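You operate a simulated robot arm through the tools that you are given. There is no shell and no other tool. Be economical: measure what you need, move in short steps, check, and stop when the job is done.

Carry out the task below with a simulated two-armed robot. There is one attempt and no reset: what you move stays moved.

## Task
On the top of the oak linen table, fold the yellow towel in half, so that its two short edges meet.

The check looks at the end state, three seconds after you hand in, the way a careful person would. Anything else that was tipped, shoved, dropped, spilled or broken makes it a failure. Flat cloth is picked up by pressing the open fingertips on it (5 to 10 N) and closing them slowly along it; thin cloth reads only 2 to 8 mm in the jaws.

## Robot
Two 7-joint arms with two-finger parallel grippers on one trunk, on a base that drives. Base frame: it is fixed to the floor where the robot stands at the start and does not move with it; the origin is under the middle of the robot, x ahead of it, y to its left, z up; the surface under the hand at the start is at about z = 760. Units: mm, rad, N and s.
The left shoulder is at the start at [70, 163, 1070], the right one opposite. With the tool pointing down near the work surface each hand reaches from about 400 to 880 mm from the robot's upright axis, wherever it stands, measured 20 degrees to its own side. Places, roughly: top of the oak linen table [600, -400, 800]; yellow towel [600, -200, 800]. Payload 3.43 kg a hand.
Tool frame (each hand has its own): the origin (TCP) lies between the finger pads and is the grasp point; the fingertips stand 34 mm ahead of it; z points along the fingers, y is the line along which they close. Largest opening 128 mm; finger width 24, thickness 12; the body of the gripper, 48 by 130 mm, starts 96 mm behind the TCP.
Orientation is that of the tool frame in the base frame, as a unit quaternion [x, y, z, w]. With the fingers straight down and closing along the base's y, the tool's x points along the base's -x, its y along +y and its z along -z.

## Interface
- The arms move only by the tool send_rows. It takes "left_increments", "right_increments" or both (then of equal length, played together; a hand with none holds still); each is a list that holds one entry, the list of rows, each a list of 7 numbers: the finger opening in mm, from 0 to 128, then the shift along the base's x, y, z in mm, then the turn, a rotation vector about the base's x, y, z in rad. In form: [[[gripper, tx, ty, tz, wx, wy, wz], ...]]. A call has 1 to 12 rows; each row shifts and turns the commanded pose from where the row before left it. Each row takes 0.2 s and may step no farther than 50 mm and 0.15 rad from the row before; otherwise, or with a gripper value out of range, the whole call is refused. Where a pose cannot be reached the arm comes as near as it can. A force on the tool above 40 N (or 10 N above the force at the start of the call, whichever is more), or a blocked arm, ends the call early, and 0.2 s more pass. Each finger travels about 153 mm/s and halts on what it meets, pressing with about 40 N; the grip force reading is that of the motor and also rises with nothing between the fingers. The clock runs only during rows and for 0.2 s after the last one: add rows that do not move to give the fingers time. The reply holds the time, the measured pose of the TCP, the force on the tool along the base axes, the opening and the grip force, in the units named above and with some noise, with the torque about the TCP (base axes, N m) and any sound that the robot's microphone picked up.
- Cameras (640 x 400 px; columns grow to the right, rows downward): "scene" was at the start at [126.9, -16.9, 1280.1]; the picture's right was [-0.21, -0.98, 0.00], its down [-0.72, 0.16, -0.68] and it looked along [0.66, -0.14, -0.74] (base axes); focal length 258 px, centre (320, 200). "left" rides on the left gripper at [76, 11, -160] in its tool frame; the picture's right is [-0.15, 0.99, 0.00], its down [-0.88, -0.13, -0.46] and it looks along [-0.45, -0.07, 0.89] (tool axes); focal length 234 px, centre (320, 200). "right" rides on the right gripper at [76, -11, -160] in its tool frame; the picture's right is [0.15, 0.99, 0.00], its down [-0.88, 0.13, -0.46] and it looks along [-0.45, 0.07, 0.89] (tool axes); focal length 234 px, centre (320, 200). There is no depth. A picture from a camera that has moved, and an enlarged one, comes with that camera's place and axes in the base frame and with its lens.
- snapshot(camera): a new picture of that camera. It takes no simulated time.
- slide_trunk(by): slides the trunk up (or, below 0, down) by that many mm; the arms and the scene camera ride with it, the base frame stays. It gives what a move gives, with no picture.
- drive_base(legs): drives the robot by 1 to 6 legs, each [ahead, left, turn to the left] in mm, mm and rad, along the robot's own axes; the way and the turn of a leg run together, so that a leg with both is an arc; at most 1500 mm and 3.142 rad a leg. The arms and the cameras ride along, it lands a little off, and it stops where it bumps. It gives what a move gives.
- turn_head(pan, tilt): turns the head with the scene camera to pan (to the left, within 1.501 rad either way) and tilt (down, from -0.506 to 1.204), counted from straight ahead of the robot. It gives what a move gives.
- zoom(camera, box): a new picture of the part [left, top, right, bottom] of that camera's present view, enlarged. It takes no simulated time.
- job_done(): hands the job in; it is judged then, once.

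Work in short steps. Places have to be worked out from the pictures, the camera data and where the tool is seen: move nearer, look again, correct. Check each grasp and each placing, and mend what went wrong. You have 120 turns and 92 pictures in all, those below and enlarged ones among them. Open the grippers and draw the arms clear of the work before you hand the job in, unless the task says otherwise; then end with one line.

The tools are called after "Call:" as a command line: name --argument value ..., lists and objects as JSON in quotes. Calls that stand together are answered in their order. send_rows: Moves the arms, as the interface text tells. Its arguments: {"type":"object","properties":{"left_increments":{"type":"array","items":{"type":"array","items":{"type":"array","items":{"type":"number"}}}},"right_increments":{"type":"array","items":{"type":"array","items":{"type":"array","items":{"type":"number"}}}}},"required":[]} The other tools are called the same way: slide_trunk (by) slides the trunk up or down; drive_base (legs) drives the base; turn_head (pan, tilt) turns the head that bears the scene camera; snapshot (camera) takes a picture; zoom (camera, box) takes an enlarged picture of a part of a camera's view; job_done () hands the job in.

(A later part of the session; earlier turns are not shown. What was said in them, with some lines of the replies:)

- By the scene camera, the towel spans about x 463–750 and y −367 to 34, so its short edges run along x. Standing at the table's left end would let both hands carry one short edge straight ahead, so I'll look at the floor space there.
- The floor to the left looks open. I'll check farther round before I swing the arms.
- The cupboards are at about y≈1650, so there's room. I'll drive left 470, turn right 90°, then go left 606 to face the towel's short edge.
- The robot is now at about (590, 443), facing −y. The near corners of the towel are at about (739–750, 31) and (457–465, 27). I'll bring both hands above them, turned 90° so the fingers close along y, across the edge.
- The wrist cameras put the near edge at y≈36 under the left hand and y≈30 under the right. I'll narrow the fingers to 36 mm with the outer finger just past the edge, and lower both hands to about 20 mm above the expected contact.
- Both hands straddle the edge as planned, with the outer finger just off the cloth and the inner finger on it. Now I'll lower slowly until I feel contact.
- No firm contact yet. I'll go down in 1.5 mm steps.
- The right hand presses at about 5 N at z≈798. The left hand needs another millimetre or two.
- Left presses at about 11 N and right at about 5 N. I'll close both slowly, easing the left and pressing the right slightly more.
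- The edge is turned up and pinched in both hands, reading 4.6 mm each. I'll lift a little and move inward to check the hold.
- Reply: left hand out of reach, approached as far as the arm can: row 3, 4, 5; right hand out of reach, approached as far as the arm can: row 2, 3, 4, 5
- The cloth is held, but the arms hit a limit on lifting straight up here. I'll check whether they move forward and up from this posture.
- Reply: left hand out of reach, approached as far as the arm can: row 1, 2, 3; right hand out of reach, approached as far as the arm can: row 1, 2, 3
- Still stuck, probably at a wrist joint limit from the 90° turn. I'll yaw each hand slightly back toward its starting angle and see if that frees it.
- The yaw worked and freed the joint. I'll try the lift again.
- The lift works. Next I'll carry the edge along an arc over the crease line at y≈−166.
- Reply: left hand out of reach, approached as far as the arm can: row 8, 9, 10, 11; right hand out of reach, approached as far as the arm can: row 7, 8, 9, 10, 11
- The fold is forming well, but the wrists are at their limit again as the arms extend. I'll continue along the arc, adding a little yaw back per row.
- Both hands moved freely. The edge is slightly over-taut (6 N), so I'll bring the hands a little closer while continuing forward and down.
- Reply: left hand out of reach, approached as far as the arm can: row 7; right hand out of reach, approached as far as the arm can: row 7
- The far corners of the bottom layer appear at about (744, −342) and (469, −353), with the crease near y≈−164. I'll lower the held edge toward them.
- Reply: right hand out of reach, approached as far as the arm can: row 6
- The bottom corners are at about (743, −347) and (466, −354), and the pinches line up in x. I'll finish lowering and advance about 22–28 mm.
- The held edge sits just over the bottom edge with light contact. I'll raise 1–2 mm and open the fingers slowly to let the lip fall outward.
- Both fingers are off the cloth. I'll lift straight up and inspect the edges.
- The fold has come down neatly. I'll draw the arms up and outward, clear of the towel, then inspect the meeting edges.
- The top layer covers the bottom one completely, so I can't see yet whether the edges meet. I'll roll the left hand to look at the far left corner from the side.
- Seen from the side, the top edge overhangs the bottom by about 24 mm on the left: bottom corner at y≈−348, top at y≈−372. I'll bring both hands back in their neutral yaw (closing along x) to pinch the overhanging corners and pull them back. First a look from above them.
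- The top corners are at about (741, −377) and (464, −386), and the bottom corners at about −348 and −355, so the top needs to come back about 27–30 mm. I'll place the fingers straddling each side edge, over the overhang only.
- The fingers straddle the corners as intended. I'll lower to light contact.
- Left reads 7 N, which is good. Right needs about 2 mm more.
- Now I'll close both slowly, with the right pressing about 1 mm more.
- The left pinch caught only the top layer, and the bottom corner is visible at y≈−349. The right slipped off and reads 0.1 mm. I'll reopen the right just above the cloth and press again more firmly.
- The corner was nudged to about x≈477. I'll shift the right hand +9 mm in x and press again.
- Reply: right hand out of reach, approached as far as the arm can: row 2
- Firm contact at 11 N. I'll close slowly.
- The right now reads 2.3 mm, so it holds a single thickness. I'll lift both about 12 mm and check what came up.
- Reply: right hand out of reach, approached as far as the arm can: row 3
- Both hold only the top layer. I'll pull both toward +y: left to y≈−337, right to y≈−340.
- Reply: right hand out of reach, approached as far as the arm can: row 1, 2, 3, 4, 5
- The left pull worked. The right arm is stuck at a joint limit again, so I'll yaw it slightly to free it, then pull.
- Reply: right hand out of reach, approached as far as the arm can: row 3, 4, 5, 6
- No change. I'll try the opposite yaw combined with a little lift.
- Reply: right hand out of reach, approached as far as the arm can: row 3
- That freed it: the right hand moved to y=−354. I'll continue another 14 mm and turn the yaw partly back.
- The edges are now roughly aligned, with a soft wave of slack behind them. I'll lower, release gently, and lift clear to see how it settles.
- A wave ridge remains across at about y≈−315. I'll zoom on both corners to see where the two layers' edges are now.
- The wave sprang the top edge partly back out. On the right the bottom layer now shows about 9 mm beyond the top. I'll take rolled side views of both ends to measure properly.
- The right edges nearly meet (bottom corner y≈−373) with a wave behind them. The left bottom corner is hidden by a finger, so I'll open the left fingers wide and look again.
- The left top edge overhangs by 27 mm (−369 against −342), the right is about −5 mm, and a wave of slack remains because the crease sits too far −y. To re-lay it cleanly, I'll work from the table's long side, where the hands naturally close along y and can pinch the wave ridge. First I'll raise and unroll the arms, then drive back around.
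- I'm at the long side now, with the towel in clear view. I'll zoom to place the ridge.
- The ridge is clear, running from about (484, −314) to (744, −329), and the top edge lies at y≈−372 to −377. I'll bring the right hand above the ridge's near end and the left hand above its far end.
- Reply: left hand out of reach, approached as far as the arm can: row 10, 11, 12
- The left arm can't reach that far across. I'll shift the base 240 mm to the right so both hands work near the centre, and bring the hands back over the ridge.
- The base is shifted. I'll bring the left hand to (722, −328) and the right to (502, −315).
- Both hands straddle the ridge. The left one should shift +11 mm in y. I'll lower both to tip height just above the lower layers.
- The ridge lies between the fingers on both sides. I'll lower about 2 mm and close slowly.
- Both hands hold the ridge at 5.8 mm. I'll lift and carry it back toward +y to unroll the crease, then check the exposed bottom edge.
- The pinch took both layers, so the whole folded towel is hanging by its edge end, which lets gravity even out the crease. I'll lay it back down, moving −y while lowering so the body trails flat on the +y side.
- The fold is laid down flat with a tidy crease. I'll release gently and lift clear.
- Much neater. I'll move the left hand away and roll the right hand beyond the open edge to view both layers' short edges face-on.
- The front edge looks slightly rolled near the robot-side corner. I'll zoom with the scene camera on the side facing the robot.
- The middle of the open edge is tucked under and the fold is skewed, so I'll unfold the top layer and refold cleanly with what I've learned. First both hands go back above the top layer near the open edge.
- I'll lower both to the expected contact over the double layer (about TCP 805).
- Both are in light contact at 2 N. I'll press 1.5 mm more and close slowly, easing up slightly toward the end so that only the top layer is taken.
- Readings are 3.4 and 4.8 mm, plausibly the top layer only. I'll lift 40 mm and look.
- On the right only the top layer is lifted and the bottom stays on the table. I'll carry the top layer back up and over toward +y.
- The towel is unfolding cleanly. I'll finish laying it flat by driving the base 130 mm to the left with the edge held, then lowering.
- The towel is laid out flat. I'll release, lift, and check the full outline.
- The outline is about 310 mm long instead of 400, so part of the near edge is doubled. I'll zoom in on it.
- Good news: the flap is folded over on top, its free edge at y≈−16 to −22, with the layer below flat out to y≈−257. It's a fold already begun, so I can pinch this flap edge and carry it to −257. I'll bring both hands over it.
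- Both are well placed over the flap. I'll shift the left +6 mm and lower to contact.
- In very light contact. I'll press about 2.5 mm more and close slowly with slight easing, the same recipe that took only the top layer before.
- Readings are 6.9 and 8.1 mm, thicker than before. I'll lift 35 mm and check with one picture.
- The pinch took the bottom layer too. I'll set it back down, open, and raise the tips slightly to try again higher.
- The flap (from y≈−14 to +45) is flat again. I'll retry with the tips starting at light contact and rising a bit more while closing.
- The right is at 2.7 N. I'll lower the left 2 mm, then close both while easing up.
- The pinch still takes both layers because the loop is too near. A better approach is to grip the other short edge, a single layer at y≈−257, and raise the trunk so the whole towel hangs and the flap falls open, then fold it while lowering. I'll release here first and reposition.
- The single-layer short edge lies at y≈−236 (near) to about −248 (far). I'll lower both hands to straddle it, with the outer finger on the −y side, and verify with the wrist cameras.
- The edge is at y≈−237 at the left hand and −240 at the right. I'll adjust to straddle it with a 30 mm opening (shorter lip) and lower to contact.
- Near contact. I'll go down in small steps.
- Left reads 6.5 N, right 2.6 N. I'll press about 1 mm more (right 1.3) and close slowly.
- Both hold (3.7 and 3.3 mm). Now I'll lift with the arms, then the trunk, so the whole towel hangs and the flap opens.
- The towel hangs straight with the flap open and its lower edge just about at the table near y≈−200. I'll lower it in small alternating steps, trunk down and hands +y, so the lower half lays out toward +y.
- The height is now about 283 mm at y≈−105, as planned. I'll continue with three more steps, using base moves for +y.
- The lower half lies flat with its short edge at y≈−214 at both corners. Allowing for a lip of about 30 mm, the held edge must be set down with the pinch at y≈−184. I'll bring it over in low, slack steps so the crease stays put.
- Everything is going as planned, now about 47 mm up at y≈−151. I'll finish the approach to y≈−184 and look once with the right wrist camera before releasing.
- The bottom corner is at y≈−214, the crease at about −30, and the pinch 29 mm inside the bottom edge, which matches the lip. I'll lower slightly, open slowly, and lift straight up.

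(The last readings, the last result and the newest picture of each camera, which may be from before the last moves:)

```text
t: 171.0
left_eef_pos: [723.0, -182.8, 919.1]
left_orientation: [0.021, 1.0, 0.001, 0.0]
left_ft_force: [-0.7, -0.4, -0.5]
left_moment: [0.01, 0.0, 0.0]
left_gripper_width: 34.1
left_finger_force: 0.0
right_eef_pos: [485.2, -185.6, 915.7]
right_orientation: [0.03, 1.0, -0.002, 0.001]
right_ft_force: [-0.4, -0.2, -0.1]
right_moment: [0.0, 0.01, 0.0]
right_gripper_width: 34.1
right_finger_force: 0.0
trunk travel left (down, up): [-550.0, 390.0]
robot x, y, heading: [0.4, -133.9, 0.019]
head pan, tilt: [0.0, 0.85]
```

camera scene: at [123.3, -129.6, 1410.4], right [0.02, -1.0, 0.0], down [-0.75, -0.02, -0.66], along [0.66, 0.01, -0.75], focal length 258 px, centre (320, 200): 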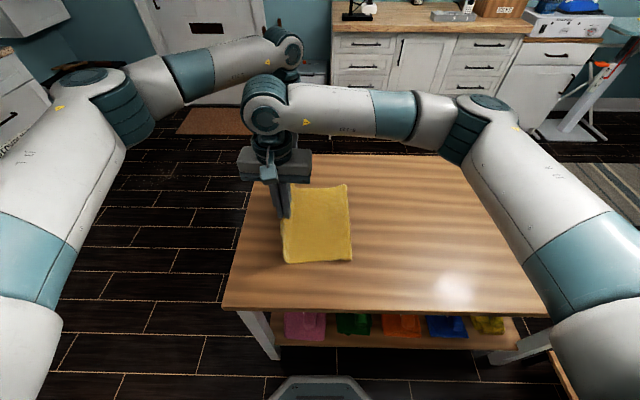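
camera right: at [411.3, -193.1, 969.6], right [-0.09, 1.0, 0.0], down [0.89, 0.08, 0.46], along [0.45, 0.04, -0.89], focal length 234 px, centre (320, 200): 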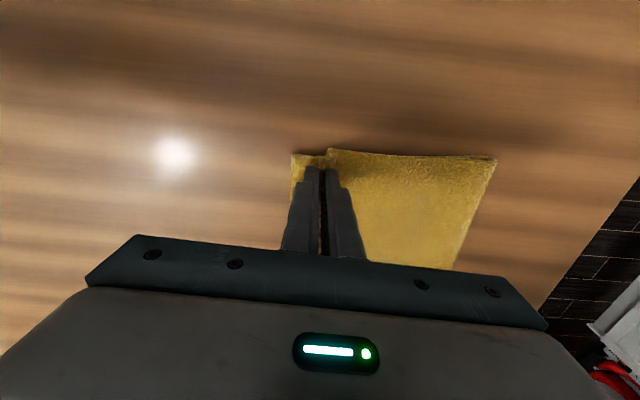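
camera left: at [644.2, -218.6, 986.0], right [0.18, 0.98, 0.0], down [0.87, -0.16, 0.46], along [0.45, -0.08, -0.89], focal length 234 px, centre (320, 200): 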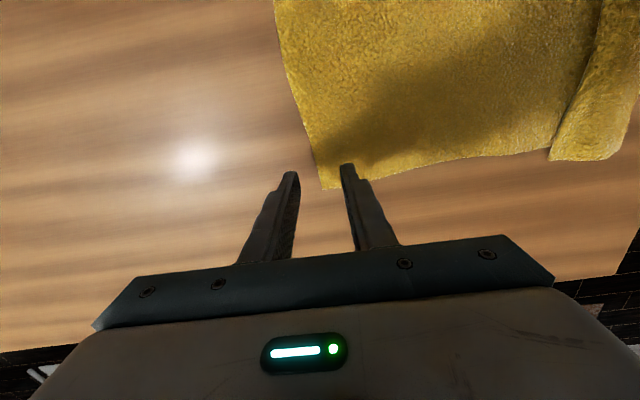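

Released. I'll draw the arms up and apart, then use the last picture to check.

Call:
send_rows --left_increments '[[[60, 0, 10, 25, 0, 0, 0], [60, 0, 25, 25, 0, 0, 0], [60, -10, 35, 15, 0, 0, 0], [60, -10, 35, 10, 0, 0, 0], [60, -10, 35, 0, 0, 0, 0], [60, -10, 35, 0, 0, 0, 0], [60, -10, 35, 0, 0, 0, 0], [60, -10, 35, 0, 0, 0, 0], [60, 0, 20, 0, 0, 0, 0], [60, 0, 0, 0, 0, 0, 0]]]' --right_increments '[[[60, 0, -10, 25, 0, 0, 0], [60, 0, -30, 20, 0, 0, 0], [60, 0, -40, 10, 0, 0, 0], [60, 0, -40, 0, 0, 0, 0], [60, 0, -40, 0, 0, 0, 0], [60, 0, -40, 0, 0, 0, 0], [60, 0, -40, 0, 0, 0, 0], [60, 0, -20, 0, 0, 0, 0], [60, 0, 0, 0, 0, 0, 0], [60, 0, 0, 0, 0, 0, 0]]]'

Call:
zoom --camera "scene" --box '[250, 130, 390, 250]'

```text
t: 173.2
left_eef_pos: [660.5, 83.2, 993.0]
left_orientation: [0.02, 1.0, 0.001, 0.0]
left_ft_force: [0.1, -0.3, 0.1]
left_moment: [-0.01, -0.01, -0.01]
left_gripper_width: 60.0
left_finger_force: 0.0
right_eef_pos: [486.5, -444.0, 972.6]
right_orientation: [0.03, 1.0, -0.001, -0.001]
right_ft_force: [-0.7, 0.2, 0.0]
right_moment: [-0.02, 0.03, -0.02]
right_gripper_width: 60.1
right_finger_force: 0.1
trunk travel left (down, up): [-550.0, 390.0]
robot x, y, heading: [-4.7, -132.3, 0.018]
head pan, tilt: [0.0, 0.85]
```

```text
3.33 times, centred on (320, 190) of scene
camera zoom: at [123.8, -130.7, 1278.3], right [0.02, -1.0, 0.0], down [-0.75, -0.01, -0.66], along [0.66, 0.01, -0.75], focal length 860 px, centre (320, 233)
```

zoom: 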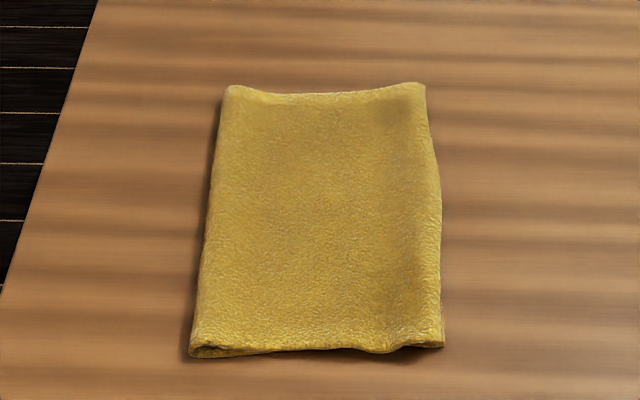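

The last picture shows a neat flat fold: the open edge is at y≈−213, matching the bottom edge at −214. The grippers are open and the arms are clear, so I'm handing in.

Call:
job_done

```text
The job is handed in.
```

I folded the yellow towel in half on the oak table. Its two short edges meet to within a few millimetres by the last camera view, though I had no pictures left for a close side check. I saw nothing else moved, and the arms are clear with the grippers open.
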